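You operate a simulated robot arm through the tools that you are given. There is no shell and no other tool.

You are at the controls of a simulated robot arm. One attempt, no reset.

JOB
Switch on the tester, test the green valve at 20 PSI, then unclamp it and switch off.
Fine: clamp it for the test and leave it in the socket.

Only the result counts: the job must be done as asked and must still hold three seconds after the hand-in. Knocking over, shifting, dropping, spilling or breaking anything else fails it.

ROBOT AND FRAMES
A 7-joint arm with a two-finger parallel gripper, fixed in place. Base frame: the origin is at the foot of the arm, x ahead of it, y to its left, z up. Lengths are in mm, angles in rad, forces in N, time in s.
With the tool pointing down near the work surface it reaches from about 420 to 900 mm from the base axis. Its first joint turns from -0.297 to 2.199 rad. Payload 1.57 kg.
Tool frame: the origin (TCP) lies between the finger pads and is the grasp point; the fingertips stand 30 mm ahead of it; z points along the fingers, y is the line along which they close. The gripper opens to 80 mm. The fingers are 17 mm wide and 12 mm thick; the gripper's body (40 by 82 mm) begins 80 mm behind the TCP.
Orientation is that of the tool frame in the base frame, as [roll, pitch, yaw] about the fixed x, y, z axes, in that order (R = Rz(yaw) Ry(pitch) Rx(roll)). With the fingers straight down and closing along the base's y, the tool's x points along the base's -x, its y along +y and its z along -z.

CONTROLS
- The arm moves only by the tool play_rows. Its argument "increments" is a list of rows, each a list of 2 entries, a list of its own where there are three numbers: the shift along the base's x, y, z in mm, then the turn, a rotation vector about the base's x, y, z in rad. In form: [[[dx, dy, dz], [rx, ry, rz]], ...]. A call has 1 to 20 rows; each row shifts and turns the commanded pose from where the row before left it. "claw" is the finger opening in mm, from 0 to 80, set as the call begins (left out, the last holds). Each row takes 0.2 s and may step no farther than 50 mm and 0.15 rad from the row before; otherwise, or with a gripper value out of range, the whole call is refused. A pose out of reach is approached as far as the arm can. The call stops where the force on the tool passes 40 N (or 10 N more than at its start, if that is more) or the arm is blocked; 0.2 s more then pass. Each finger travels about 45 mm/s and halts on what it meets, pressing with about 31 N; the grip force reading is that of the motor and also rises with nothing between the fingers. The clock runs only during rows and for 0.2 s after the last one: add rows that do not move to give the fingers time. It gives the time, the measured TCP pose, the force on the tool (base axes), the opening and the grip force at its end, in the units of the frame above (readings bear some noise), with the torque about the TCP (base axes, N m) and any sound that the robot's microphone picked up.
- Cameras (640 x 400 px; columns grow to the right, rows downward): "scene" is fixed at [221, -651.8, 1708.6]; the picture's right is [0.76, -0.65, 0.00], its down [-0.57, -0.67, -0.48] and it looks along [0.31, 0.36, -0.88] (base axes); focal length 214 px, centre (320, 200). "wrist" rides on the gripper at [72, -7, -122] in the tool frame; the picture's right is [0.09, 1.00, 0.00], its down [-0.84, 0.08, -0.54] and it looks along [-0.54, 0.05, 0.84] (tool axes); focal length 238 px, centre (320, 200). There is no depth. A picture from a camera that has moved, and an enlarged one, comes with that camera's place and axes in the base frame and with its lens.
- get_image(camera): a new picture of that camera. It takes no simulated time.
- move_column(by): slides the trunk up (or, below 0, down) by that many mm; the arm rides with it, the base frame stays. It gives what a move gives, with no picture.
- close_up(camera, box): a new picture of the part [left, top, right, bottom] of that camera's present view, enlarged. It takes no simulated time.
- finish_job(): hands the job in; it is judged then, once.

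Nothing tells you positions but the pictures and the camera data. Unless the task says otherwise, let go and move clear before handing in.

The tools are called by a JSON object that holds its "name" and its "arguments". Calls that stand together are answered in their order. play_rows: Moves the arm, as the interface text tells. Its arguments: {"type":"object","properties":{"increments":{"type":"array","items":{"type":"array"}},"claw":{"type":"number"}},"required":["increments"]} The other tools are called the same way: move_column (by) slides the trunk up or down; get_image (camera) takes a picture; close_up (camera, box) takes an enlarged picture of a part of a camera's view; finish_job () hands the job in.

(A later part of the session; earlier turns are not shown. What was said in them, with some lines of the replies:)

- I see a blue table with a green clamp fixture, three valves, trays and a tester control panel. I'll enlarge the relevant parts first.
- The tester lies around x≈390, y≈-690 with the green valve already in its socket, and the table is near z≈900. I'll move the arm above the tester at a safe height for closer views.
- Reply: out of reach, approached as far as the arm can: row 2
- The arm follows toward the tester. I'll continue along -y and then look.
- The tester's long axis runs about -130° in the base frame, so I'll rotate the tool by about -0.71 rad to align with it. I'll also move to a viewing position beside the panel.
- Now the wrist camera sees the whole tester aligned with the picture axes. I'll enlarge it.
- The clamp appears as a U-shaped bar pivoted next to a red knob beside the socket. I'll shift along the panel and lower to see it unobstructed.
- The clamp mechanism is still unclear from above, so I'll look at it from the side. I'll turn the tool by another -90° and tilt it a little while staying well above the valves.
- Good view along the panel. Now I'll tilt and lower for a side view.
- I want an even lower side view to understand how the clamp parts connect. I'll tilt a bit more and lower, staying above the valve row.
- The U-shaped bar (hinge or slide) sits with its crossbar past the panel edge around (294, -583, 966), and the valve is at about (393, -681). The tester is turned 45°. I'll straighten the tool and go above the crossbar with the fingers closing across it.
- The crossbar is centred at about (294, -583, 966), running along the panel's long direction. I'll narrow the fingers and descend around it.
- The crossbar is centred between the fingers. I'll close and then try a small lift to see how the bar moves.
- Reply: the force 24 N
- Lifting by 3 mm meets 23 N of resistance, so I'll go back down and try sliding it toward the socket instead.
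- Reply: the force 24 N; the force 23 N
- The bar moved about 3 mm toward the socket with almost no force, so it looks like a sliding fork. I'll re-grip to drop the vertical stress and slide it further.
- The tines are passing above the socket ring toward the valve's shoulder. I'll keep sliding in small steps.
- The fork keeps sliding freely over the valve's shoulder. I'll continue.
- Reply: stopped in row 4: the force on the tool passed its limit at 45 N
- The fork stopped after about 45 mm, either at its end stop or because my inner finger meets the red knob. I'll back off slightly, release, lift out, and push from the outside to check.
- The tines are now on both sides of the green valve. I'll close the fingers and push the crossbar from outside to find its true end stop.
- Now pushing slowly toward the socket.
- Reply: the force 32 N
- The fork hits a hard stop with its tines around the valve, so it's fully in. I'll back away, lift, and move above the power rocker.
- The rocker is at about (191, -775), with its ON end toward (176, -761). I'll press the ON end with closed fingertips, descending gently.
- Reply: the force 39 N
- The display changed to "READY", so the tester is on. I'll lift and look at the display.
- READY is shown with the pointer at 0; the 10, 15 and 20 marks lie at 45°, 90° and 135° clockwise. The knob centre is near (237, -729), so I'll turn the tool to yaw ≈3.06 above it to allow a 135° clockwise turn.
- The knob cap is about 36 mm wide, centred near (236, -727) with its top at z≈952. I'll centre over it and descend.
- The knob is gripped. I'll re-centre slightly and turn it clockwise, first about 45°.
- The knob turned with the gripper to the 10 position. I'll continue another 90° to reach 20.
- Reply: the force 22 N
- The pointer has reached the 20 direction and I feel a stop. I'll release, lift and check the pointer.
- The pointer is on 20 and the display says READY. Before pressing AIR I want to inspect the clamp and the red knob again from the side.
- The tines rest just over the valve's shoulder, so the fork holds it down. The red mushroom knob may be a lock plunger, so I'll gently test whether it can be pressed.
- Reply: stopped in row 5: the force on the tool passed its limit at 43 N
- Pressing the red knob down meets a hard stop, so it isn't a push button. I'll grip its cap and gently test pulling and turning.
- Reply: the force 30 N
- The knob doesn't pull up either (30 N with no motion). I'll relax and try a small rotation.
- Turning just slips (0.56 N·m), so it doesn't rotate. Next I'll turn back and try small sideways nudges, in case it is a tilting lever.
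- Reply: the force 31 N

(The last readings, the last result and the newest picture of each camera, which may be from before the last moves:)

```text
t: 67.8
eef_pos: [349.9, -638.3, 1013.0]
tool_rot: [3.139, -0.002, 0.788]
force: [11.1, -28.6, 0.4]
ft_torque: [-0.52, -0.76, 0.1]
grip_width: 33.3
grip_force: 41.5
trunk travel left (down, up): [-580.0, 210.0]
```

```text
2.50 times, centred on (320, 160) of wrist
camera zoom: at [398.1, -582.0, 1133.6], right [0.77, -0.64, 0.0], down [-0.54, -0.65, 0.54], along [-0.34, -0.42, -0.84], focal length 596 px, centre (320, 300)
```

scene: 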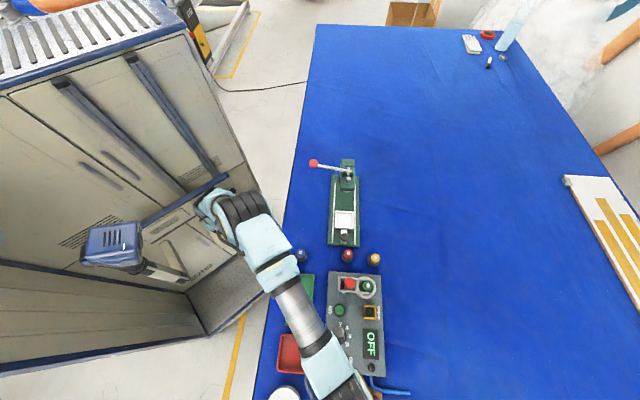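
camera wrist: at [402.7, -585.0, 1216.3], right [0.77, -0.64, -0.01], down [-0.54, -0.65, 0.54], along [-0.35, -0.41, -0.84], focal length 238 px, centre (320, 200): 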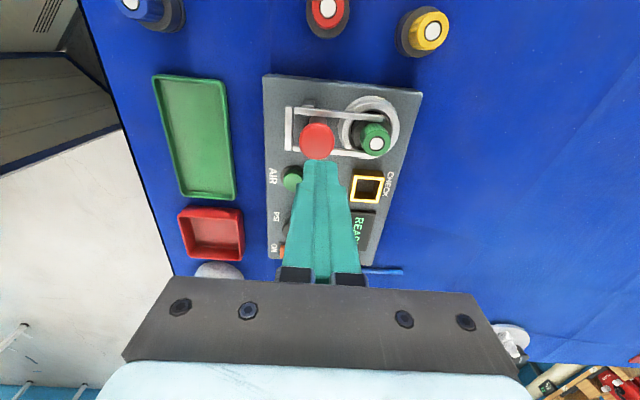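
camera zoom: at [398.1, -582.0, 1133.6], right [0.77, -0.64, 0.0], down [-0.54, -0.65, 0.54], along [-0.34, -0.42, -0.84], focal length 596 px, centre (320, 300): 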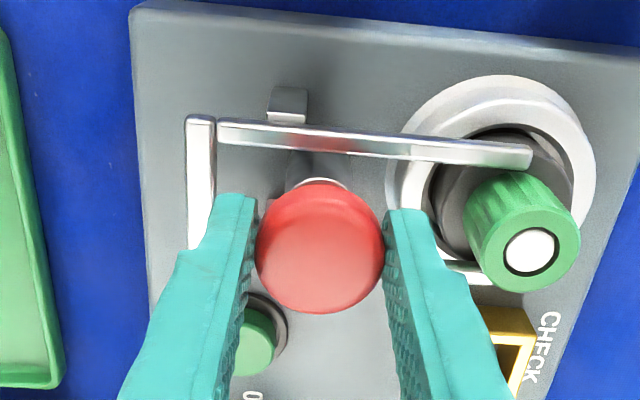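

The fork shifted about 5 mm when I nudged the knob, so the red knob may drive the fork. I'll nudge the other way and compare.

{"name": "play_rows", "arguments": {"increments": [[[1.0, -1.0, 0], [0, 0, 0]], [[1.0, -1.0, 0], [0, 0, 0]], [[0, 0, 0], [0, 0, 0]]]}}

{"name": "close_up", "arguments": {"camera": "wrist", "box": [220, 80, 420, 240]}}

{"name": "play_rows", "arguments": {"increments": [[[1.0, -1.0, 0], [0, 0, 0]], [[1.0, -1.0, 0], [0, 0, 0]], [[0, 0, 0], [0, 0, 0]]]}}

{"name": "close_up", "arguments": {"camera": "wrist", "box": [220, 80, 420, 240]}}

```text
t: 68.6
eef_pos: [351.4, -638.1, 1012.4]
tool_rot: [-3.141, -0.003, 0.784]
force: [2.6, -17.1, 9.3]
ft_torque: [-0.67, 0.36, -0.01]
grip_width: 33.2
grip_force: 41.2
trunk travel left (down, up): [-580.0, 210.0]
```

```text
2.50 times, centred on (320, 160) of wrist
camera zoom: at [398.7, -582.5, 1133.6], right [0.77, -0.64, 0.0], down [-0.54, -0.65, 0.54], along [-0.35, -0.41, -0.84], focal length 596 px, centre (320, 300)
```

zoom: 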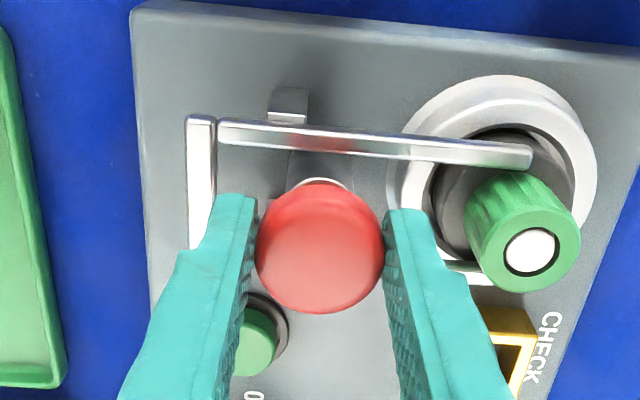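

```text
t: 69.4
eef_pos: [350.5, -638.4, 1012.8]
tool_rot: [-3.136, -0.003, 0.783]
force: [-15.8, 6.8, 12.7]
ft_torque: [0.19, 0.93, -0.03]
grip_width: 33.4
grip_force: 40.8
trunk travel left (down, up): [-580.0, 210.0]
```

```text
2.50 times, centred on (320, 160) of wrist
camera zoom: at [399.0, -583.2, 1133.7], right [0.77, -0.64, -0.01], down [-0.54, -0.65, 0.54], along [-0.35, -0.41, -0.84], focal length 596 px, centre (320, 300)
```

zoom: 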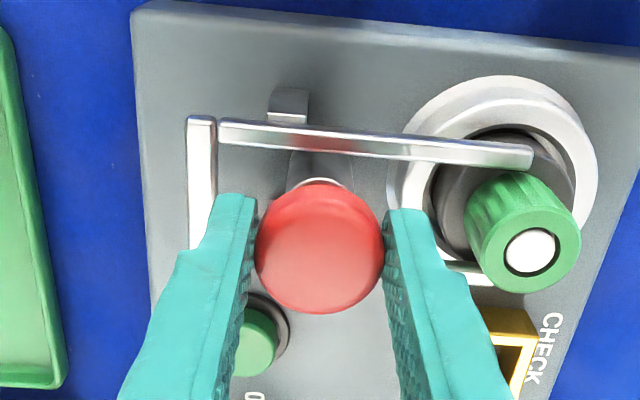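

The knob itself didn't move; the fork seems to have just been brushed back a few mm. I'll also test the knob along the panel's long direction.

{"name": "play_rows", "arguments": {"increments": [[[-1.0, 1.0, 0], [0, 0, 0]], [[-0.4, 0.4, 0], [0, 0, 0]], [[0, 0, 0], [0, 0, 0]]]}}

{"name": "play_rows", "arguments": {"increments": [[[-1.2, -1.2, 0], [0, 0, 0]], [[-1.2, -1.2, 0], [0, 0, 0]], [[0, 0, 0], [0, 0, 0]]]}}

{"name": "play_rows", "arguments": {"increments": [[[1.2, 1.2, 0], [0, 0, 0]], [[1.2, 1.2, 0], [0, 0, 0]], [[1.2, 1.2, 0], [0, 0, 0]], [[1.2, 1.2, 0], [0, 0, 0]], [[0, 0, 0], [0, 0, 0]]]}}

{"name": "close_up", "arguments": {"camera": "wrist", "box": [220, 80, 420, 240]}}

```text
t: 70.2
eef_pos: [351.9, -638.4, 1012.9]
tool_rot: [-3.14, -0.002, 0.786]
force: [-17.5, 0.4, 4.9]
ft_torque: [0.27, -0.2, -0.02]
grip_width: 33.5
grip_force: 41.7
trunk travel left (down, up): [-580.0, 210.0]
```

```text
t: 71.0
eef_pos: [352.6, -639.0, 1012.1]
tool_rot: [-3.138, -0.007, 0.788]
force: [-5.6, 23.3, 2.8]
ft_torque: [0.39, 0.4, -0.03]
grip_width: 33.3
grip_force: 40.5
trunk travel left (down, up): [-580.0, 210.0]
```

```text
t: 72.2
eef_pos: [351.6, -637.5, 1011.3]
tool_rot: [-3.14, 0.0, 0.781]
force: [-25.6, -8.6, -12.4]
ft_torque: [-0.71, 0.7, -0.04]
grip_width: 33.4
grip_force: 40.8
trunk travel left (down, up): [-580.0, 210.0]
```

```text
2.50 times, centred on (320, 160) of wrist
camera zoom: at [399.2, -582.3, 1133.3], right [0.77, -0.64, 0.0], down [-0.54, -0.65, 0.54], along [-0.35, -0.42, -0.84], focal length 596 px, centre (320, 300)
```

zoom: 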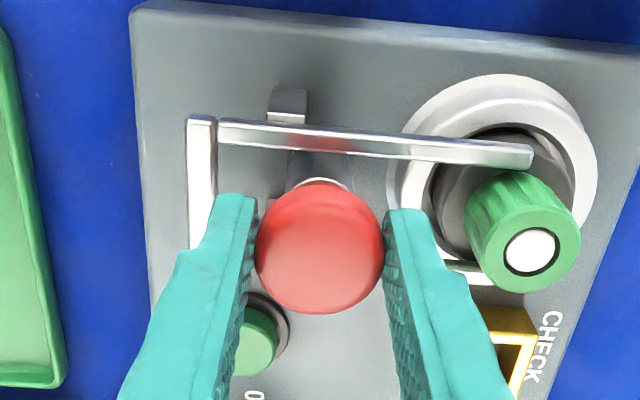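

The knob did turn freely on the way back (no torque left) and the fork shifted with it, so the red knob turns and drives the fork. I'll relax to centre and turn it clockwise again to close the clamp fully.

{"name": "play_rows", "arguments": {"increments": [[[-0.6, -0.6, 0], [0, 0, 0]], [[0, 0, 0], [0, 0, -0.06]], [[0, 0, 0], [0, 0, -0.06]], [[0, 0, 0], [0, 0, -0.06]], [[0, 0, 0], [0, 0, -0.06]], [[0, 0, 0], [0, 0, 0]]]}}

{"name": "close_up", "arguments": {"camera": "wrist", "box": [220, 80, 420, 240]}}

```text
t: 73.6
eef_pos: [359.3, -634.7, 1014.1]
tool_rot: [3.142, -0.005, 0.549]
force: [9.4, 7.2, 5.9]
ft_torque: [0.6, -0.64, 0.21]
grip_width: 32.9
grip_force: 34.5
trunk travel left (down, up): [-580.0, 210.0]
```

```text
2.50 times, centred on (320, 160) of wrist
camera zoom: at [417.3, -590.8, 1134.8], right [0.6, -0.8, 0.0], down [-0.68, -0.51, 0.54], along [-0.43, -0.32, -0.84], focal length 596 px, centre (320, 300)
```

zoom: 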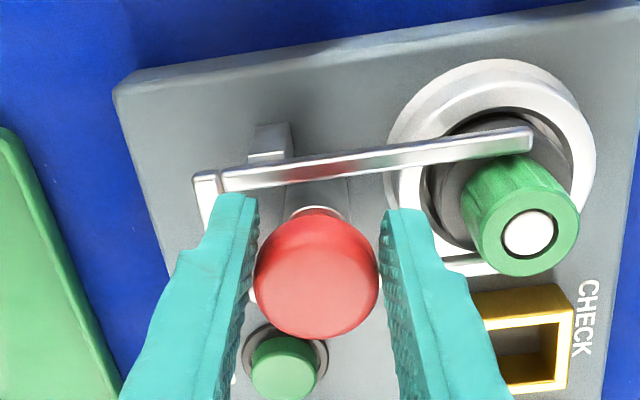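

The fork returned to its full-in position (tine ends at the valve centre) when the knob was turned clockwise. I'll release the knob and lift away.

{"name": "play_rows", "arguments": {"increments": [[[0, 0, 0], [0, 0, 0]], [[0, 0, 0], [0, 0, 0]], [[0, 0, 10], [0, 0, 0]], [[0, 0, 20], [0, 0, 0]], [[0, 0, 30], [0, 0, 0]], [[0, 0, 0], [0, 0, 0]]], "claw": 46}}

{"name": "get_image", "arguments": {"camera": "wrist"}}

{"name": "close_up", "arguments": {"camera": "wrist", "box": [220, 60, 420, 220]}}

```text
t: 75.0
eef_pos: [352.7, -635.8, 1072.2]
tool_rot: [-3.14, -0.002, 0.548]
force: [0.2, -0.4, 0.0]
ft_torque: [0.0, 0.02, 0.0]
grip_width: 45.8
grip_force: 0.0
trunk travel left (down, up): [-580.0, 210.0]
```

```text
taken
camera wrist: at [412.0, -593.9, 1194.0], right [0.6, -0.8, 0.0], down [-0.68, -0.5, 0.54], along [-0.44, -0.32, -0.84], focal length 238 px, centre (320, 200)
```

wrist: 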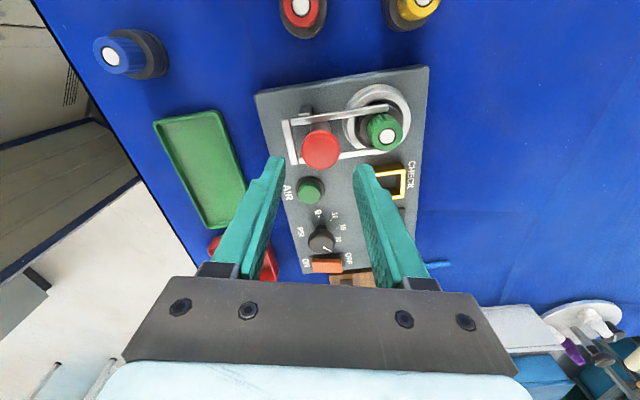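

```text
2.50 times, centred on (320, 140) of wrist
camera zoom: at [412.0, -593.9, 1194.0], right [0.6, -0.8, 0.0], down [-0.68, -0.5, 0.54], along [-0.44, -0.32, -0.84], focal length 596 px, centre (320, 350)
```

zoom: 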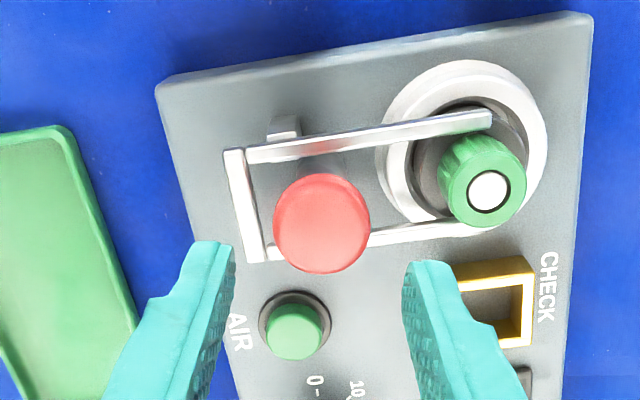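

The clamp is fully closed around the green valve and PSI is at 20. Next I'll go above the AIR button near (280, -675) with closed fingers.

{"name": "play_rows", "arguments": {"increments": [[[-18, -10, 0], [0, 0, 0.08]], [[-18, -10, 0], [0, 0, 0.08]], [[-18, -10, -10], [0, 0, 0.077]], [[-18, -10, -15], [0, 0, 0]], [[0, 0, 0], [0, 0, 0]]], "claw": 0}}

{"name": "get_image", "arguments": {"camera": "wrist"}}

{"name": "close_up", "arguments": {"camera": "wrist", "box": [240, 100, 440, 260]}}

```text
t: 76.2
eef_pos: [282.7, -676.5, 1045.9]
tool_rot: [-3.14, -0.002, 0.783]
force: [-1.2, 1.5, 1.1]
ft_torque: [-0.02, 0.01, 0.01]
grip_width: 0.2
grip_force: 21.2
trunk travel left (down, up): [-580.0, 210.0]
```

```text
taken
camera wrist: at [329.3, -621.1, 1166.8], right [0.77, -0.64, 0.0], down [-0.54, -0.65, 0.54], along [-0.35, -0.41, -0.84], focal length 238 px, centre (320, 200)
```

wrist: 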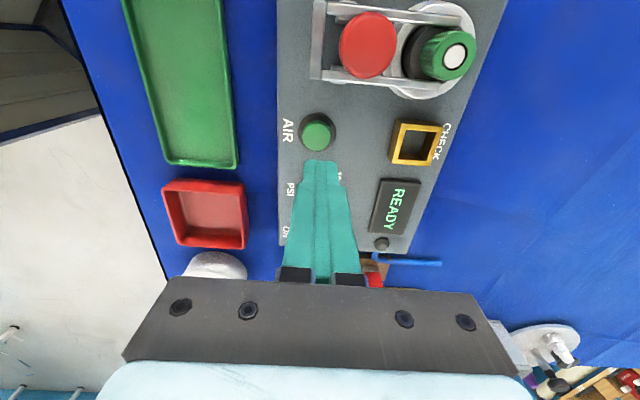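

```text
2.50 times, centred on (340, 180) of wrist
camera zoom: at [329.3, -621.1, 1166.8], right [0.77, -0.64, 0.0], down [-0.54, -0.65, 0.54], along [-0.35, -0.41, -0.84], focal length 596 px, centre (270, 250)
```

zoom: 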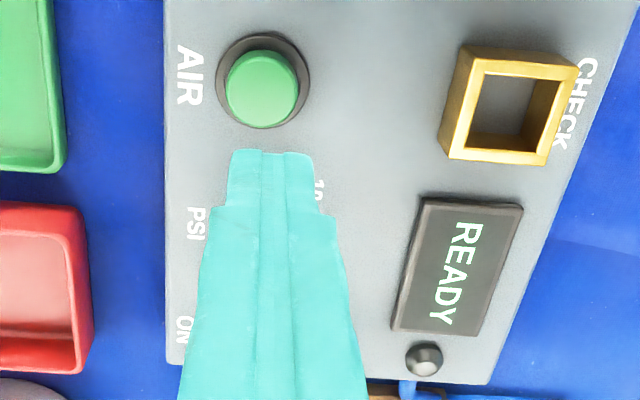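

{"name": "play_rows", "arguments": {"increments": [[[-2, 2.2, -25], [0, 0, 0]], [[0, 0, -25], [0, 0, 0]], [[0, 0, -18], [0, 0, 0]], [[0, 0, 0], [0, 0, 0]]]}}

{"name": "close_up", "arguments": {"camera": "wrist", "box": [240, 100, 440, 260]}}

```text
t: 77.2
eef_pos: [280.2, -674.3, 979.3]
tool_rot: [-3.14, -0.002, 0.782]
force: [-0.5, -0.6, 0.3]
ft_torque: [0.0, 0.01, -0.01]
grip_width: 0.0
grip_force: 21.6
trunk travel left (down, up): [-580.0, 210.0]
```

```text
2.50 times, centred on (340, 180) of wrist
camera zoom: at [327.3, -618.5, 1100.5], right [0.77, -0.64, 0.0], down [-0.54, -0.65, 0.54], along [-0.35, -0.41, -0.84], focal length 596 px, centre (270, 250)
```

zoom: 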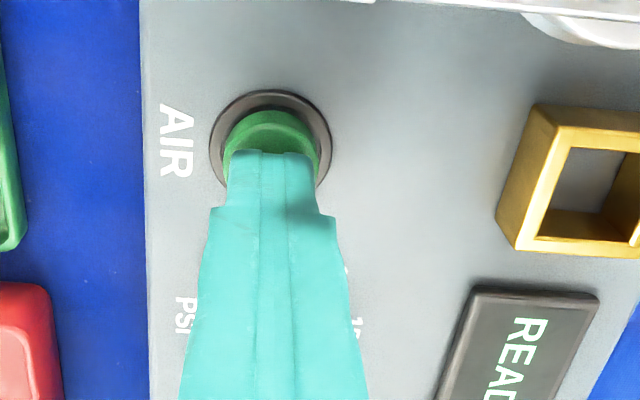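

Aligned over the AIR button with the clamp closed and 20 PSI set. Pressing now.

{"name": "play_rows", "arguments": {"increments": [[[0, 0, -4], [0, 0, 0]], [[0, 0, -3], [0, 0, 0]], [[0, 0, -2], [0, 0, 0]], [[0, 0, -2], [0, 0, 0]], [[0, 0, -2], [0, 0, 0]], [[0, 0, 0], [0, 0, 0]]]}}

{"name": "get_image", "arguments": {"camera": "wrist"}}

{"name": "close_up", "arguments": {"camera": "scene", "box": [310, 260, 410, 390]}}

```text
t: 78.6
eef_pos: [279.3, -674.8, 966.9]
tool_rot: [-3.14, -0.001, 0.782]
force: [0.9, 4.7, 9.2]
ft_torque: [0.13, 0.04, -0.02]
grip_width: 0.0
grip_force: 21.2
trunk travel left (down, up): [-580.0, 210.0]
heard: click
```

```text
taken
camera wrist: at [327.2, -618.8, 1088.2], right [0.77, -0.64, 0.0], down [-0.54, -0.65, 0.54], along [-0.35, -0.41, -0.84], focal length 238 px, centre (320, 200)
```

wrist: 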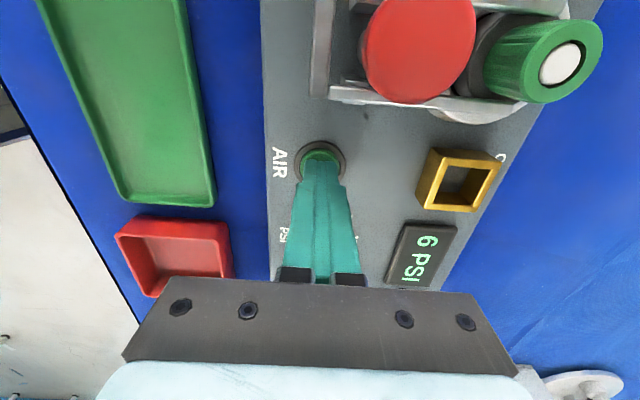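

```text
3.08 times, centred on (360, 325) of scene
camera zoom: at [221.0, -651.8, 1708.6], right [0.76, -0.65, 0.0], down [-0.57, -0.67, -0.48], along [0.31, 0.36, -0.88], focal length 660 px, centre (197, -185)
```

zoom: 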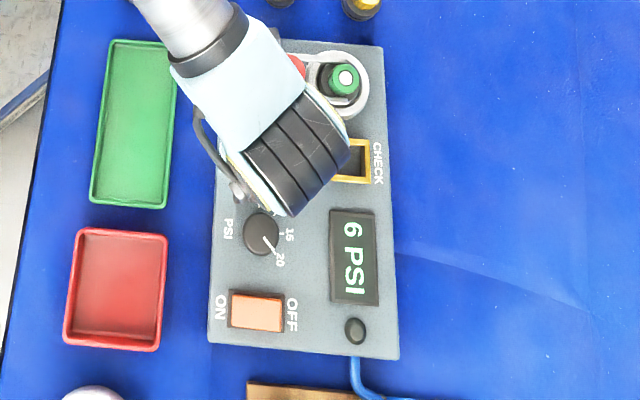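

A click was heard and the display shows "6 PSI" rising. I'll keep holding the button and watch the reading.

{"name": "play_rows", "arguments": {"increments": [[[0, 0, 0], [0, 0, 0]], [[0, 0, 0], [0, 0, 0]], [[0, 0, 0], [0, 0, 0]], [[0, 0, 0], [0, 0, 0]]]}}

{"name": "close_up", "arguments": {"camera": "wrist", "box": [240, 100, 540, 290]}}

```text
t: 79.6
eef_pos: [279.8, -673.9, 966.5]
tool_rot: [-3.14, -0.001, 0.781]
force: [1.5, 3.9, 12.0]
ft_torque: [0.11, -0.03, 0.04]
grip_width: 0.0
grip_force: 21.0
trunk travel left (down, up): [-580.0, 210.0]
```

```text
2.11 times, centred on (390, 195) of wrist
camera zoom: at [327.3, -618.9, 1088.0], right [0.77, -0.64, 0.0], down [-0.54, -0.65, 0.54], along [-0.35, -0.41, -0.84], focal length 502 px, centre (173, 210)
```

zoom: 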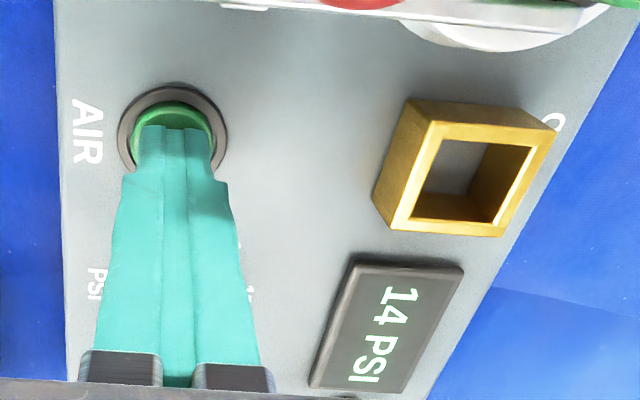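

The reading climbs (14 PSI). I'll keep holding until it reaches 20 and shows a result.

{"name": "play_rows", "arguments": {"increments": [[[0, 0, 0], [0, 0, 0]], [[0, 0, 0], [0, 0, 0]], [[0, 0, 0], [0, 0, 0]], [[0, 0, 0], [0, 0, 0]]]}}

{"name": "close_up", "arguments": {"camera": "wrist", "box": [240, 100, 540, 290]}}

```text
t: 80.6
eef_pos: [280.2, -675.2, 966.9]
tool_rot: [-3.14, -0.003, 0.781]
force: [3.1, 2.7, 11.7]
ft_torque: [0.09, -0.07, 0.05]
grip_width: 0.2
grip_force: 21.3
trunk travel left (down, up): [-580.0, 210.0]
```

```text
2.11 times, centred on (390, 195) of wrist
camera zoom: at [327.3, -618.9, 1087.9], right [0.77, -0.64, 0.0], down [-0.54, -0.65, 0.54], along [-0.35, -0.41, -0.84], focal length 502 px, centre (173, 210)
```

zoom: 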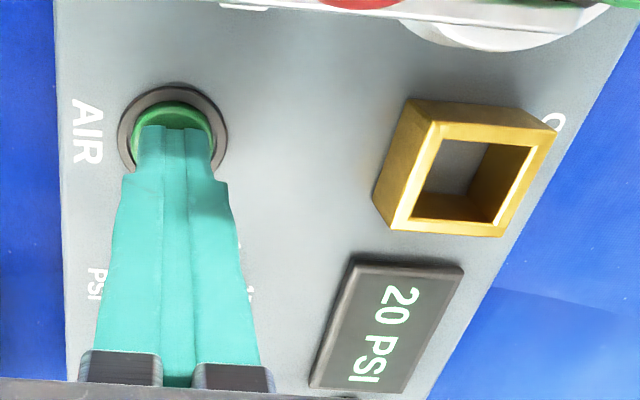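

{"name": "play_rows", "arguments": {"increments": [[[0, 0, 0], [0, 0, 0]], [[0, 0, 0], [0, 0, 0]], [[0, 0, 0], [0, 0, 0]], [[0, 0, 0], [0, 0, 0]], [[0, 0, 0], [0, 0, 0]]]}}

{"name": "close_up", "arguments": {"camera": "wrist", "box": [240, 100, 540, 290]}}

```text
t: 81.8
eef_pos: [280.2, -674.3, 966.5]
tool_rot: [-3.139, 0.0, 0.781]
force: [2.7, 1.1, 12.4]
ft_torque: [0.05, -0.1, -0.01]
grip_width: 0.0
grip_force: 21.2
trunk travel left (down, up): [-580.0, 210.0]
```

```text
2.11 times, centred on (390, 195) of wrist
camera zoom: at [327.2, -619.0, 1087.9], right [0.77, -0.64, 0.0], down [-0.54, -0.65, 0.54], along [-0.35, -0.41, -0.84], focal length 502 px, centre (173, 210)
```

zoom: 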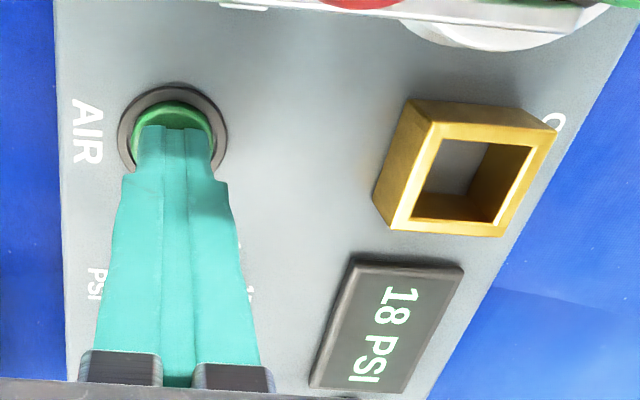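

It reached 20 and now reads 18, so the hold phase has started. I'll keep watching until the test ends.

{"name": "play_rows", "arguments": {"increments": [[[0, 0, 0], [0, 0, 0]], [[0, 0, 0], [0, 0, 0]], [[0, 0, 0], [0, 0, 0]], [[0, 0, 0], [0, 0, 0]], [[0, 0, 0], [0, 0, 0]]]}}

{"name": "close_up", "arguments": {"camera": "wrist", "box": [240, 100, 540, 290]}}

```text
t: 83.0
eef_pos: [280.7, -674.2, 966.0]
tool_rot: [-3.139, -0.003, 0.782]
force: [3.5, 1.1, 11.8]
ft_torque: [-0.03, -0.06, 0.0]
grip_width: 0.0
grip_force: 21.1
trunk travel left (down, up): [-580.0, 210.0]
```

```text
2.11 times, centred on (390, 195) of wrist
camera zoom: at [327.2, -619.0, 1087.9], right [0.77, -0.64, 0.0], down [-0.54, -0.65, 0.54], along [-0.35, -0.41, -0.84], focal length 502 px, centre (173, 210)
```

zoom: 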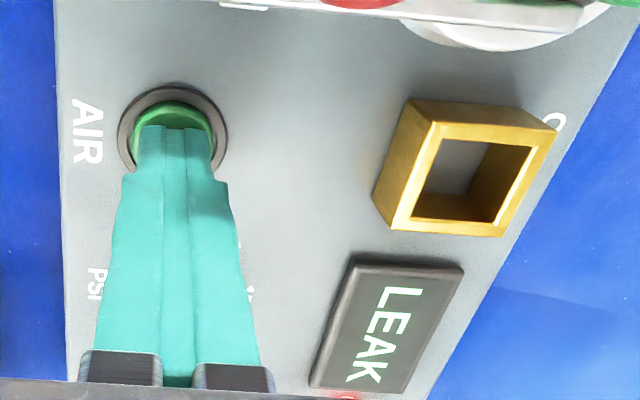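

The display shows "LEAK", which is the test result for the green valve. I'll release the AIR button, lift, and check the state.

{"name": "play_rows", "arguments": {"increments": [[[0, 0, 10], [0, 0, 0]], [[0, 0, 30], [0, 0, 0]], [[0, 0, 40], [0, 0, 0]], [[0, 0, 0], [0, 0, 0]]]}}

{"name": "get_image", "arguments": {"camera": "wrist"}}

{"name": "close_up", "arguments": {"camera": "wrist", "box": [260, 0, 500, 250]}}

```text
t: 84.0
eef_pos: [281.8, -673.9, 1046.0]
tool_rot: [-3.138, 0.0, 0.782]
force: [0.2, 0.2, -0.3]
ft_torque: [0.02, -0.02, 0.02]
grip_width: 0.0
grip_force: 20.9
trunk travel left (down, up): [-580.0, 210.0]
```

```text
taken
camera wrist: at [328.9, -618.8, 1168.3], right [0.77, -0.64, 0.0], down [-0.54, -0.65, 0.54], along [-0.35, -0.41, -0.84], focal length 238 px, centre (320, 200)
```

wrist: 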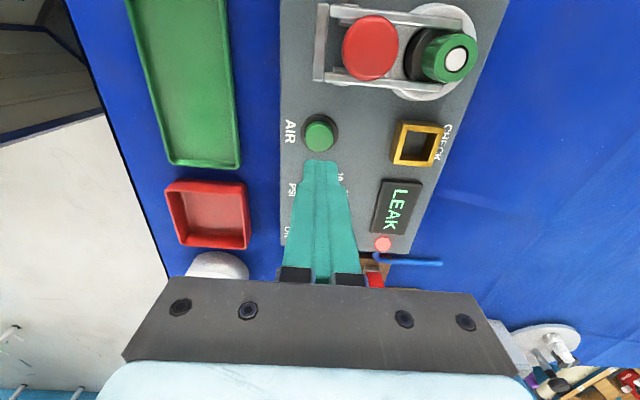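

```text
1.60 times, centred on (380, 125) of wrist
camera zoom: at [328.9, -618.8, 1168.3], right [0.77, -0.64, 0.0], down [-0.54, -0.65, 0.54], along [-0.35, -0.41, -0.84], focal length 381 px, centre (224, 320)
```

zoom: 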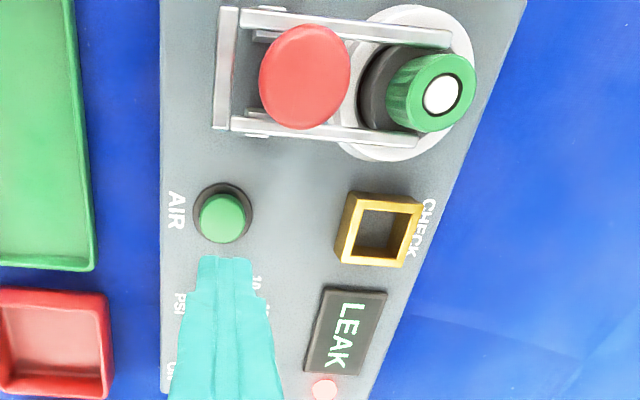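

Test finished with a LEAK result and the lamp lit. Now I'll unclamp by gripping the red knob and turning it counter-clockwise, watching the fork retract.

{"name": "play_rows", "arguments": {"increments": [[[24, 12, 4], [0, 0, 0]], [[24, 12, 4], [0, 0, 0]], [[22.5, 12, 0], [0, 0, 0]], [[0, 0, 0], [0, 0, 0]]], "claw": 48}}

{"name": "close_up", "arguments": {"camera": "wrist", "box": [220, 60, 420, 220]}}

```text
t: 85.0
eef_pos: [352.2, -637.9, 1054.7]
tool_rot: [-3.14, -0.003, 0.784]
force: [0.1, 0.5, -0.8]
ft_torque: [-0.02, 0.0, -0.02]
grip_width: 47.8
grip_force: 0.0
trunk travel left (down, up): [-580.0, 210.0]
```

```text
2.50 times, centred on (320, 140) of wrist
camera zoom: at [398.7, -582.5, 1176.1], right [0.77, -0.64, 0.0], down [-0.54, -0.65, 0.54], along [-0.35, -0.41, -0.84], focal length 596 px, centre (320, 350)
```

zoom: 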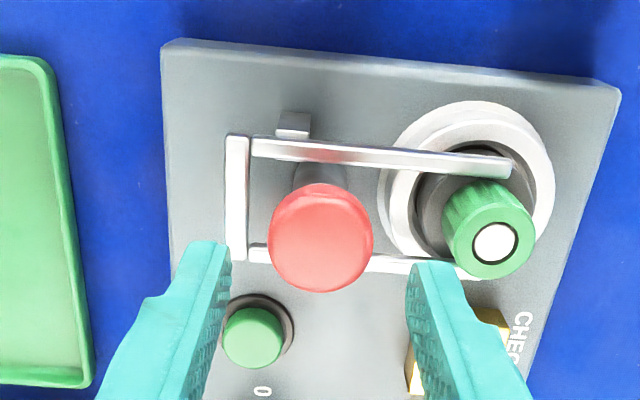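

{"name": "play_rows", "arguments": {"increments": [[[0.8, 0.8, -15], [0, 0, 0]], [[0, 0, -15], [0, 0, 0]], [[0, 0, -13], [0, 0, 0]], [[0, 0, 0], [0, 0, 0]]], "claw": 48}}

{"name": "play_rows", "arguments": {"increments": [[[0, 0, 0], [0, 0, 0]], [[0, 0, 0], [0, 0, 0]], [[0, 0, 0], [0, 0, 0]], [[0, 0, 0], [0, 0, 0.08]], [[0, 0, 0], [0, 0, 0.08]], [[0, 0, 0], [0, 0, 0.08]], [[0, 0, 0], [0, 0, 0]]], "claw": 15}}

{"name": "close_up", "arguments": {"camera": "wrist", "box": [220, 80, 420, 240]}}

```text
t: 86.0
eef_pos: [351.4, -637.1, 1011.4]
tool_rot: [-3.138, -0.003, 0.782]
force: [-0.7, 0.5, 0.4]
ft_torque: [0.02, 0.02, -0.02]
grip_width: 47.9
grip_force: 0.1
trunk travel left (down, up): [-580.0, 210.0]
```

```text
t: 87.6
eef_pos: [352.3, -637.3, 1010.8]
tool_rot: [-3.138, -0.003, 1.024]
force: [-1.1, 5.8, 0.9]
ft_torque: [0.19, 0.09, -0.03]
grip_width: 33.4
grip_force: 40.9
trunk travel left (down, up): [-580.0, 210.0]
```

```text
2.50 times, centred on (320, 160) of wrist
camera zoom: at [384.4, -572.4, 1132.5], right [0.9, -0.44, 0.0], down [-0.37, -0.76, 0.54], along [-0.24, -0.48, -0.84], focal length 596 px, centre (320, 300)
```

zoom: 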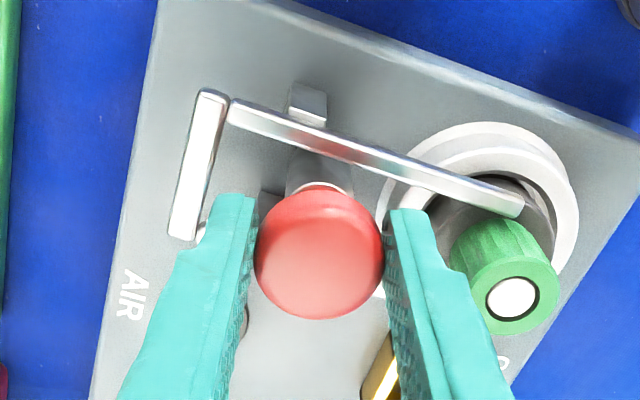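

The knob turns freely and the fork is retracting. I'll continue turning.

{"name": "play_rows", "arguments": {"increments": [[[0, 0, 0], [0, 0, 0.1]], [[0, 0, 0], [0, 0, 0.1]], [[0, 0, 0], [0, 0, 0.1]], [[0, 0, 0], [0, 0, 0.1]], [[0, 0, 0], [0, 0, 0.1]], [[0, 0, 0], [0, 0, 0.1]], [[0, 0, 0], [0, 0, 0]]]}}

{"name": "close_up", "arguments": {"camera": "wrist", "box": [220, 80, 420, 240]}}

{"name": "close_up", "arguments": {"camera": "scene", "box": [318, 268, 398, 318]}}

```text
t: 89.2
eef_pos: [350.2, -636.9, 1010.8]
tool_rot: [-3.138, -0.003, 1.622]
force: [-18.0, 15.8, -2.8]
ft_torque: [0.02, 0.5, -0.04]
grip_width: 33.3
grip_force: 41.2
trunk travel left (down, up): [-580.0, 210.0]
```

```text
2.50 times, centred on (320, 160) of wrist
camera zoom: at [341.0, -565.3, 1132.6], right [0.99, 0.14, 0.0], down [0.12, -0.83, 0.54], along [0.07, -0.53, -0.84], focal length 596 px, centre (320, 300)
```

zoom: 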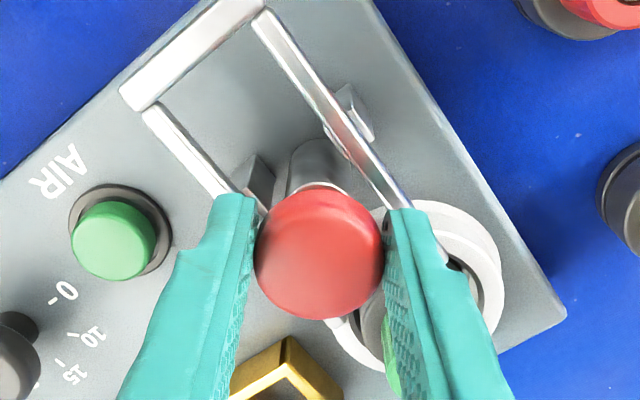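

```text
8.00 times, centred on (358, 293) of scene
camera zoom: at [221.0, -651.8, 1708.6], right [0.76, -0.65, 0.0], down [-0.57, -0.67, -0.48], along [0.31, 0.36, -0.88], focal length 1716 px, centre (16, -544)
```

zoom: 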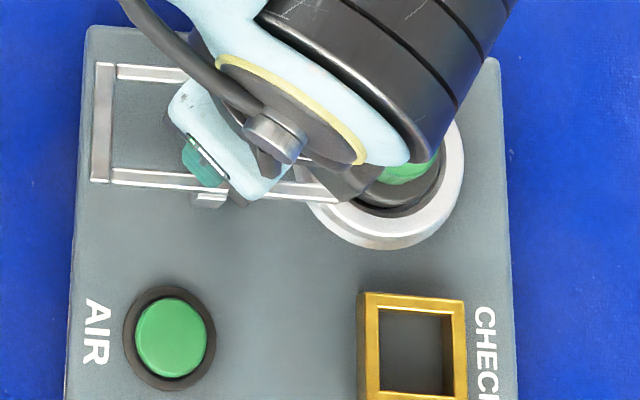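

Confirmed: the red knob drives the fork, now more than half retracted. I'll ease the side load and continue turning until its end stop.

{"name": "play_rows", "arguments": {"increments": [[[-1.0, 1.0, 0], [0, 0, 0]], [[0, 0, 0], [0, 0, 0.1]], [[0, 0, 0], [0, 0, 0.1]], [[0, 0, 0], [0, 0, 0.1]], [[0, 0, 0], [0, 0, 0.1]], [[0, 0, 0], [0, 0, 0]]]}}

{"name": "close_up", "arguments": {"camera": "wrist", "box": [220, 60, 420, 220]}}

```text
t: 90.6
eef_pos: [350.2, -637.8, 1011.1]
tool_rot: [3.141, -0.004, 2.023]
force: [-21.5, 12.4, -8.3]
ft_torque: [0.17, 0.52, -0.04]
grip_width: 33.4
grip_force: 41.3
trunk travel left (down, up): [-580.0, 210.0]
```

```text
2.50 times, centred on (320, 140) of wrist
camera zoom: at [312.8, -575.1, 1132.6], right [0.86, 0.52, 0.0], down [0.44, -0.72, 0.54], along [0.28, -0.46, -0.84], focal length 596 px, centre (320, 350)
```

zoom: 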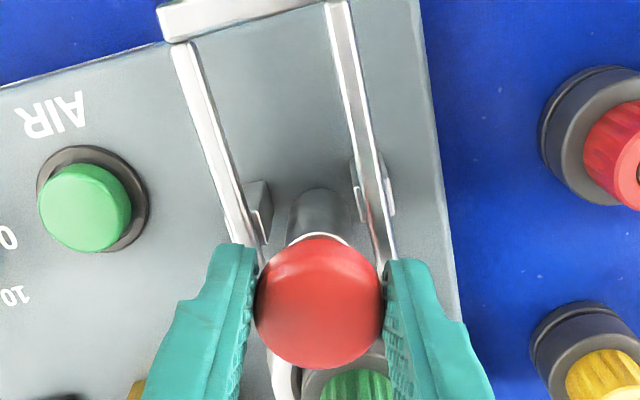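

{"name": "play_rows", "arguments": {"increments": [[[-1.2, 0.4, 0], [0, 0, 0]], [[0, 0, 0], [0, 0, 0.08]], [[0, 0, 0], [0, 0, 0.08]], [[0, 0, 0], [0, 0, 0.08]], [[0, 0, 0], [0, 0, 0]]]}}

{"name": "close_up", "arguments": {"camera": "wrist", "box": [220, 40, 420, 200]}}

```text
t: 91.8
eef_pos: [348.4, -637.9, 1010.0]
tool_rot: [-3.14, -0.003, 2.261]
force: [-22.7, -0.3, -12.1]
ft_torque: [-0.28, 0.24, -0.04]
grip_width: 33.3
grip_force: 41.2
trunk travel left (down, up): [-580.0, 210.0]
```

```text
2.50 times, centred on (320, 120) of wrist
camera zoom: at [298.6, -585.8, 1132.5], right [0.71, 0.71, 0.0], down [0.59, -0.59, 0.54], along [0.38, -0.38, -0.84], focal length 596 px, centre (320, 400)
```

zoom: 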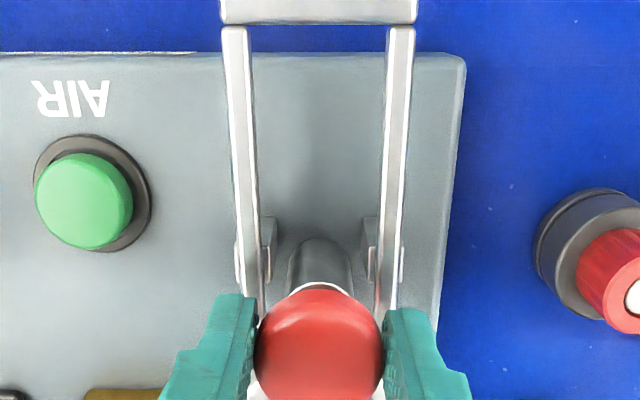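

{"name": "play_rows", "arguments": {"increments": [[[-0.8, -0.4, 0], [0, 0, 0]], [[0, 0, 0], [0, 0, 0.06]], [[0, 0, 0], [0, 0, 0.06]], [[0, 0, 0], [0, 0, 0.06]], [[0, 0, 0], [0, 0, 0]]]}}

{"name": "close_up", "arguments": {"camera": "wrist", "box": [220, 40, 420, 200]}}

```text
t: 93.0
eef_pos: [348.0, -637.0, 1010.7]
tool_rot: [-3.14, -0.001, 2.442]
force: [-13.9, -9.9, -8.0]
ft_torque: [-0.26, 0.14, -0.44]
grip_width: 33.2
grip_force: 41.4
trunk travel left (down, up): [-580.0, 210.0]
```

```text
2.50 times, centred on (320, 120) of wrist
camera zoom: at [289.8, -596.0, 1132.9], right [0.57, 0.82, 0.0], down [0.69, -0.48, 0.54], along [0.44, -0.31, -0.84], focal length 596 px, centre (320, 400)
```

zoom: 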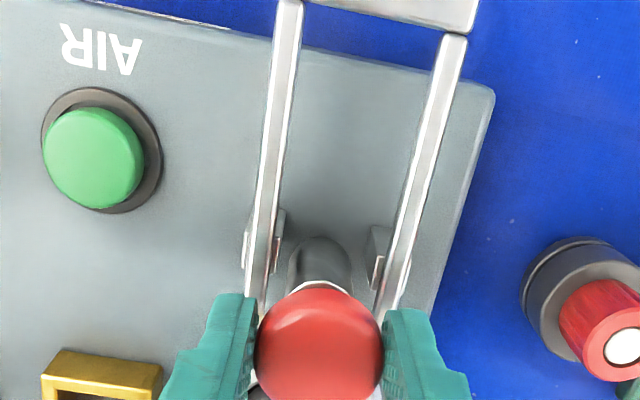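

The torque has built up, so the fork is back at its fully open stop. I'll release the knob and lift.

{"name": "play_rows", "arguments": {"increments": [[[0, 0, 0], [0, 0, 0]], [[0, 0, 0], [0, 0, 0]], [[0, 0, 10], [0, 0, 0]], [[0, 0, 25], [0, 0, 0]], [[0, 0, 30], [0, 0, 0]], [[0, 0, 0], [0, 0, 0]]], "claw": 48}}

{"name": "get_image", "arguments": {"camera": "wrist"}}

{"name": "close_up", "arguments": {"camera": "scene", "box": [310, 260, 410, 390]}}

```text
t: 94.4
eef_pos: [348.7, -636.1, 1075.7]
tool_rot: [-3.14, -0.002, 2.442]
force: [0.6, 1.0, -0.7]
ft_torque: [-0.02, -0.01, 0.0]
grip_width: 48.3
grip_force: 0.1
trunk travel left (down, up): [-580.0, 210.0]
```

```text
taken
camera wrist: at [290.0, -595.3, 1198.5], right [0.57, 0.82, 0.0], down [0.69, -0.48, 0.54], along [0.44, -0.31, -0.84], focal length 238 px, centre (320, 200)
```

wrist: 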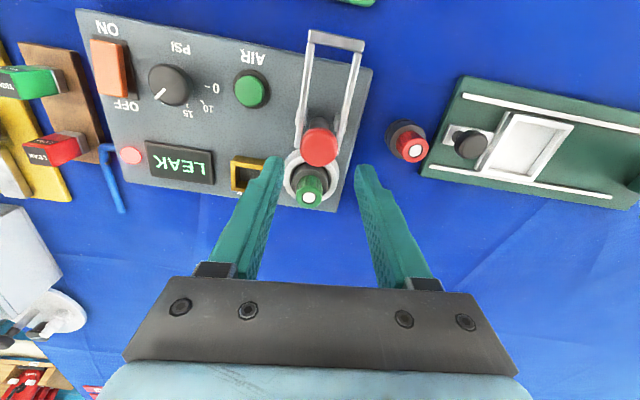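

```text
3.08 times, centred on (360, 325) of scene
camera zoom: at [221.0, -651.8, 1708.6], right [0.76, -0.65, 0.0], down [-0.57, -0.67, -0.48], along [0.31, 0.36, -0.88], focal length 660 px, centre (197, -185)
```

zoom: 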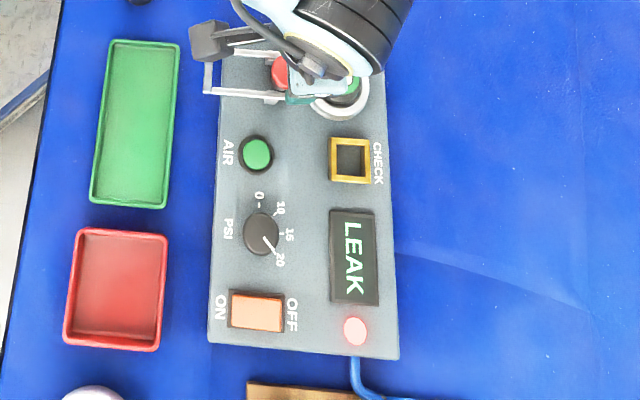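

The clamp is open and the valve still sits in the socket. Next I'll go to the rocker and press its OFF end at about (203, -787).

{"name": "play_rows", "arguments": {"increments": [[[-12.1, -12.6, -3.3], [0, 0, -0.138]], [[-12.1, -12.6, -3.3], [0, 0, -0.138]], [[-12.1, -12.6, -3.3], [0, 0, -0.138]], [[-12.1, -12.6, -3.3], [0, 0, -0.138]], [[-12.1, -12.6, -3.3], [0, 0, -0.138]], [[-12.1, -12.6, -3.3], [0, 0, -0.138]], [[-12.1, -12.6, -3.3], [0, 0, -0.138]], [[-12.1, -12.6, -3.3], [0, 0, -0.138]], [[-12.1, -12.6, -3.3], [0, 0, -0.138]], [[-12.1, -12.6, -3.3], [0, 0, -0.138]], [[-12.1, -12.6, -3.3], [0, 0, -0.138]], [[-12.1, -12.6, -3.3], [0, 0, -0.138]], [[0, 0, 0], [0, 0, 0]]], "claw": 0}}

{"name": "get_image", "arguments": {"camera": "wrist"}}

{"name": "close_up", "arguments": {"camera": "wrist", "box": [220, 60, 420, 220]}}

```text
t: 97.2
eef_pos: [203.7, -787.8, 1037.0]
tool_rot: [-3.14, -0.002, 0.784]
force: [-0.1, 0.4, -0.2]
ft_torque: [0.03, 0.02, -0.03]
grip_width: 0.0
grip_force: 20.8
trunk travel left (down, up): [-580.0, 210.0]
```

```text
taken
camera wrist: at [250.6, -731.9, 1158.1], right [0.77, -0.64, 0.0], down [-0.54, -0.65, 0.54], along [-0.35, -0.41, -0.84], focal length 238 px, centre (320, 200)
```

wrist: 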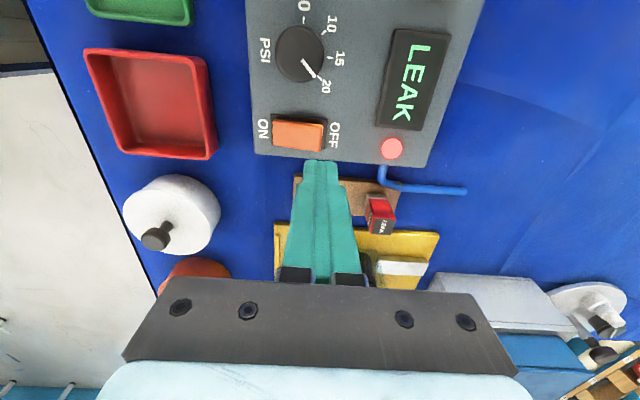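

```text
2.50 times, centred on (320, 140) of wrist
camera zoom: at [250.6, -731.9, 1158.1], right [0.77, -0.64, 0.0], down [-0.54, -0.65, 0.54], along [-0.35, -0.41, -0.84], focal length 596 px, centre (320, 350)
```

zoom: 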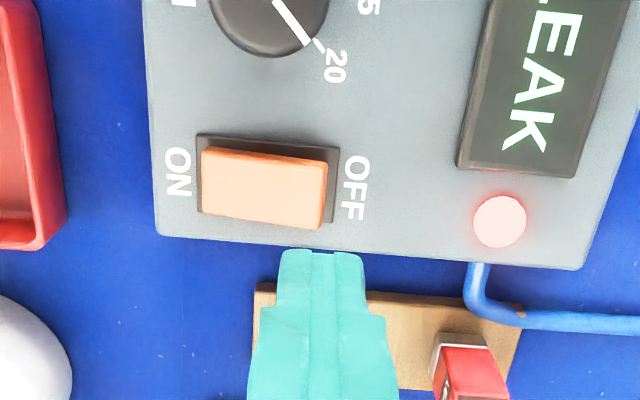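

{"name": "play_rows", "arguments": {"increments": [[[-2.5, 4, -18], [0, 0, 0]], [[0, 0, -20], [0, 0, 0]], [[0, 0, -14], [0, 0, 0]], [[0, 0, 0], [0, 0, 0]]]}}

{"name": "close_up", "arguments": {"camera": "wrist", "box": [220, 60, 420, 220]}}

```text
t: 98.2
eef_pos: [201.0, -782.8, 984.0]
tool_rot: [-3.14, -0.003, 0.784]
force: [0.2, 0.6, -0.3]
ft_torque: [0.03, -0.02, 0.0]
grip_width: 0.2
grip_force: 21.1
trunk travel left (down, up): [-580.0, 210.0]
```

```text
2.50 times, centred on (320, 140) of wrist
camera zoom: at [247.8, -727.6, 1105.2], right [0.77, -0.64, 0.0], down [-0.54, -0.65, 0.54], along [-0.35, -0.41, -0.84], focal length 596 px, centre (320, 350)
```

zoom: 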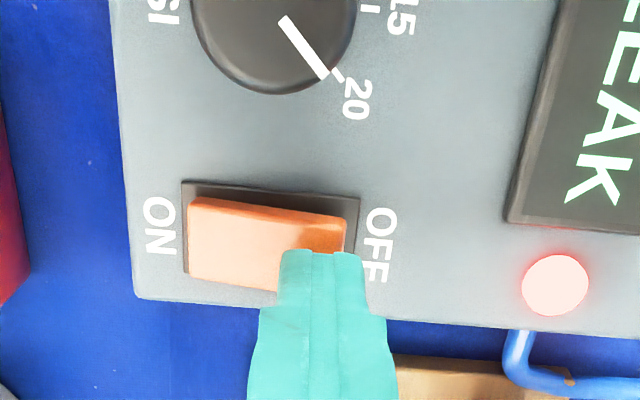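

I'll shift 4 mm inward so the fingertips stay on the rocker, then press.

{"name": "play_rows", "arguments": {"increments": [[[-2.9, 2.9, 0], [0, 0, 0]], [[0, 0, -4], [0, 0, 0]], [[0, 0, -3], [0, 0, 0]], [[0, 0, -3], [0, 0, 0]], [[0, 0, -2], [0, 0, 0]], [[0, 0, -2], [0, 0, 0]], [[0, 0, 0], [0, 0, 0]]]}}

{"name": "close_up", "arguments": {"camera": "wrist", "box": [220, 60, 420, 220]}}

```text
t: 99.8
eef_pos: [199.2, -781.3, 974.2]
tool_rot: [3.138, 0.002, 0.787]
force: [6.8, -9.3, 31.9]
ft_torque: [-0.08, -0.02, 0.01]
grip_width: 0.2
grip_force: 21.8
trunk travel left (down, up): [-580.0, 210.0]
```

```text
2.50 times, centred on (320, 140) of wrist
camera zoom: at [245.6, -724.5, 1095.3], right [0.77, -0.64, 0.0], down [-0.54, -0.64, 0.54], along [-0.34, -0.42, -0.84], focal length 596 px, centre (320, 350)
```

zoom: 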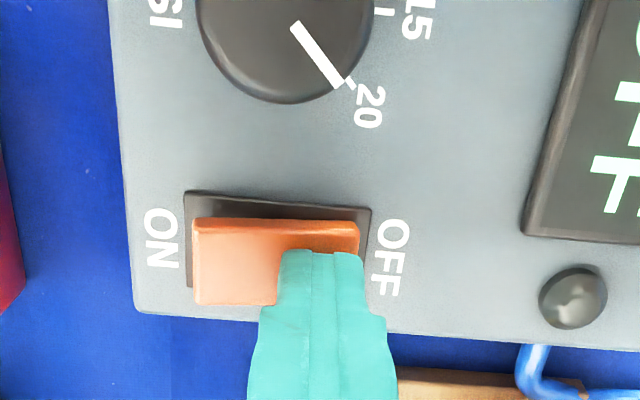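

The lamp went out and the display seems to show OFF. I'll lift away and verify everything.

{"name": "play_rows", "arguments": {"increments": [[[0, 0, 10], [0, 0, 0]], [[0, 0, 30], [0, 0, 0]], [[0, 0, 40], [0, 0, 0]], [[-10, 30, 30], [0, 0, 0]], [[-10, 40, 20], [0, 0, 0]], [[-10, 40, 20], [0, 0, 0]], [[-10, 40, 0], [0, 0, 0]], [[0, 0, 0], [0, 0, 0]]]}}

{"name": "get_image", "arguments": {"camera": "scene"}}

{"name": "close_up", "arguments": {"camera": "scene", "box": [280, 230, 430, 400]}}

{"name": "get_image", "arguments": {"camera": "wrist"}}

```text
t: 101.6
eef_pos: [159.4, -631.0, 1120.9]
tool_rot: [-3.139, -0.003, 0.786]
force: [0.2, 0.0, 0.0]
ft_torque: [0.03, -0.03, -0.01]
grip_width: 0.0
grip_force: 21.6
trunk travel left (down, up): [-580.0, 210.0]
```

```text
taken
```

scene: 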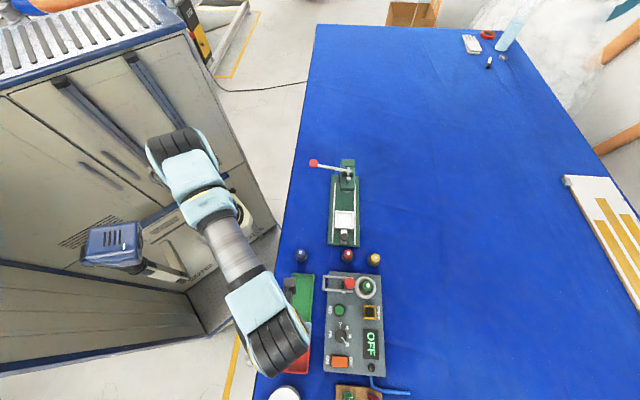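

```text
2.35 times, centred on (355, 315) of scene
camera zoom: at [221.0, -651.8, 1708.6], right [0.76, -0.65, 0.0], down [-0.57, -0.67, -0.48], along [0.31, 0.36, -0.88], focal length 505 px, centre (238, -71)
```

zoom: 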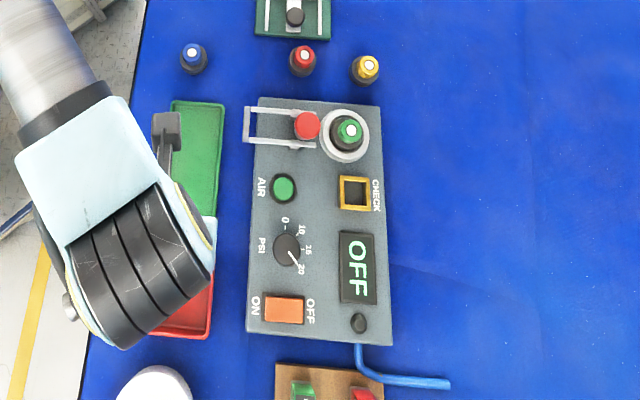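

```text
taken
camera wrist: at [205.9, -575.4, 1242.2], right [0.77, -0.64, 0.0], down [-0.54, -0.65, 0.54], along [-0.35, -0.41, -0.84], focal length 238 px, centre (320, 200)
```

wrist: 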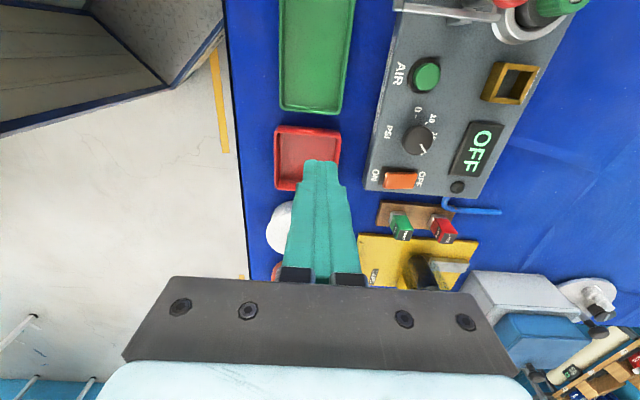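

The display reads OFF, the fork is back at its open position, and the green valve is still in its socket. Everything else is where it was and the arm is clear, so I'm handing in.

{"name": "finish_job", "arguments": {}}

```text
The job is handed in.
```

The green valve was tested at 20 PSI and the tester's verdict was **LEAK**.

- **Test:** I switched the tester on, clamped the valve, set the dial to 20 and pressed AIR. The reading climbed to 20 PSI, then dropped to 18 before LEAK came up with the lamp lit.
- **Clamp:** the red knob drives the clamp fork. I first slid the fork in by hand, then turned the knob clockwise until it stopped, so the clamp was fully closed for the test. Afterwards I turned the knob back to fully open.
- **End state:** the tester is off, the valve is unclamped and still in its socket, and the arm is clear. The pressure dial is still at 20, since you didn't ask for it to go back to 0. In the last pictures nothing else on the table had moved.

I handed the job in and got no verdict back, so I can't tell you whether it passed.
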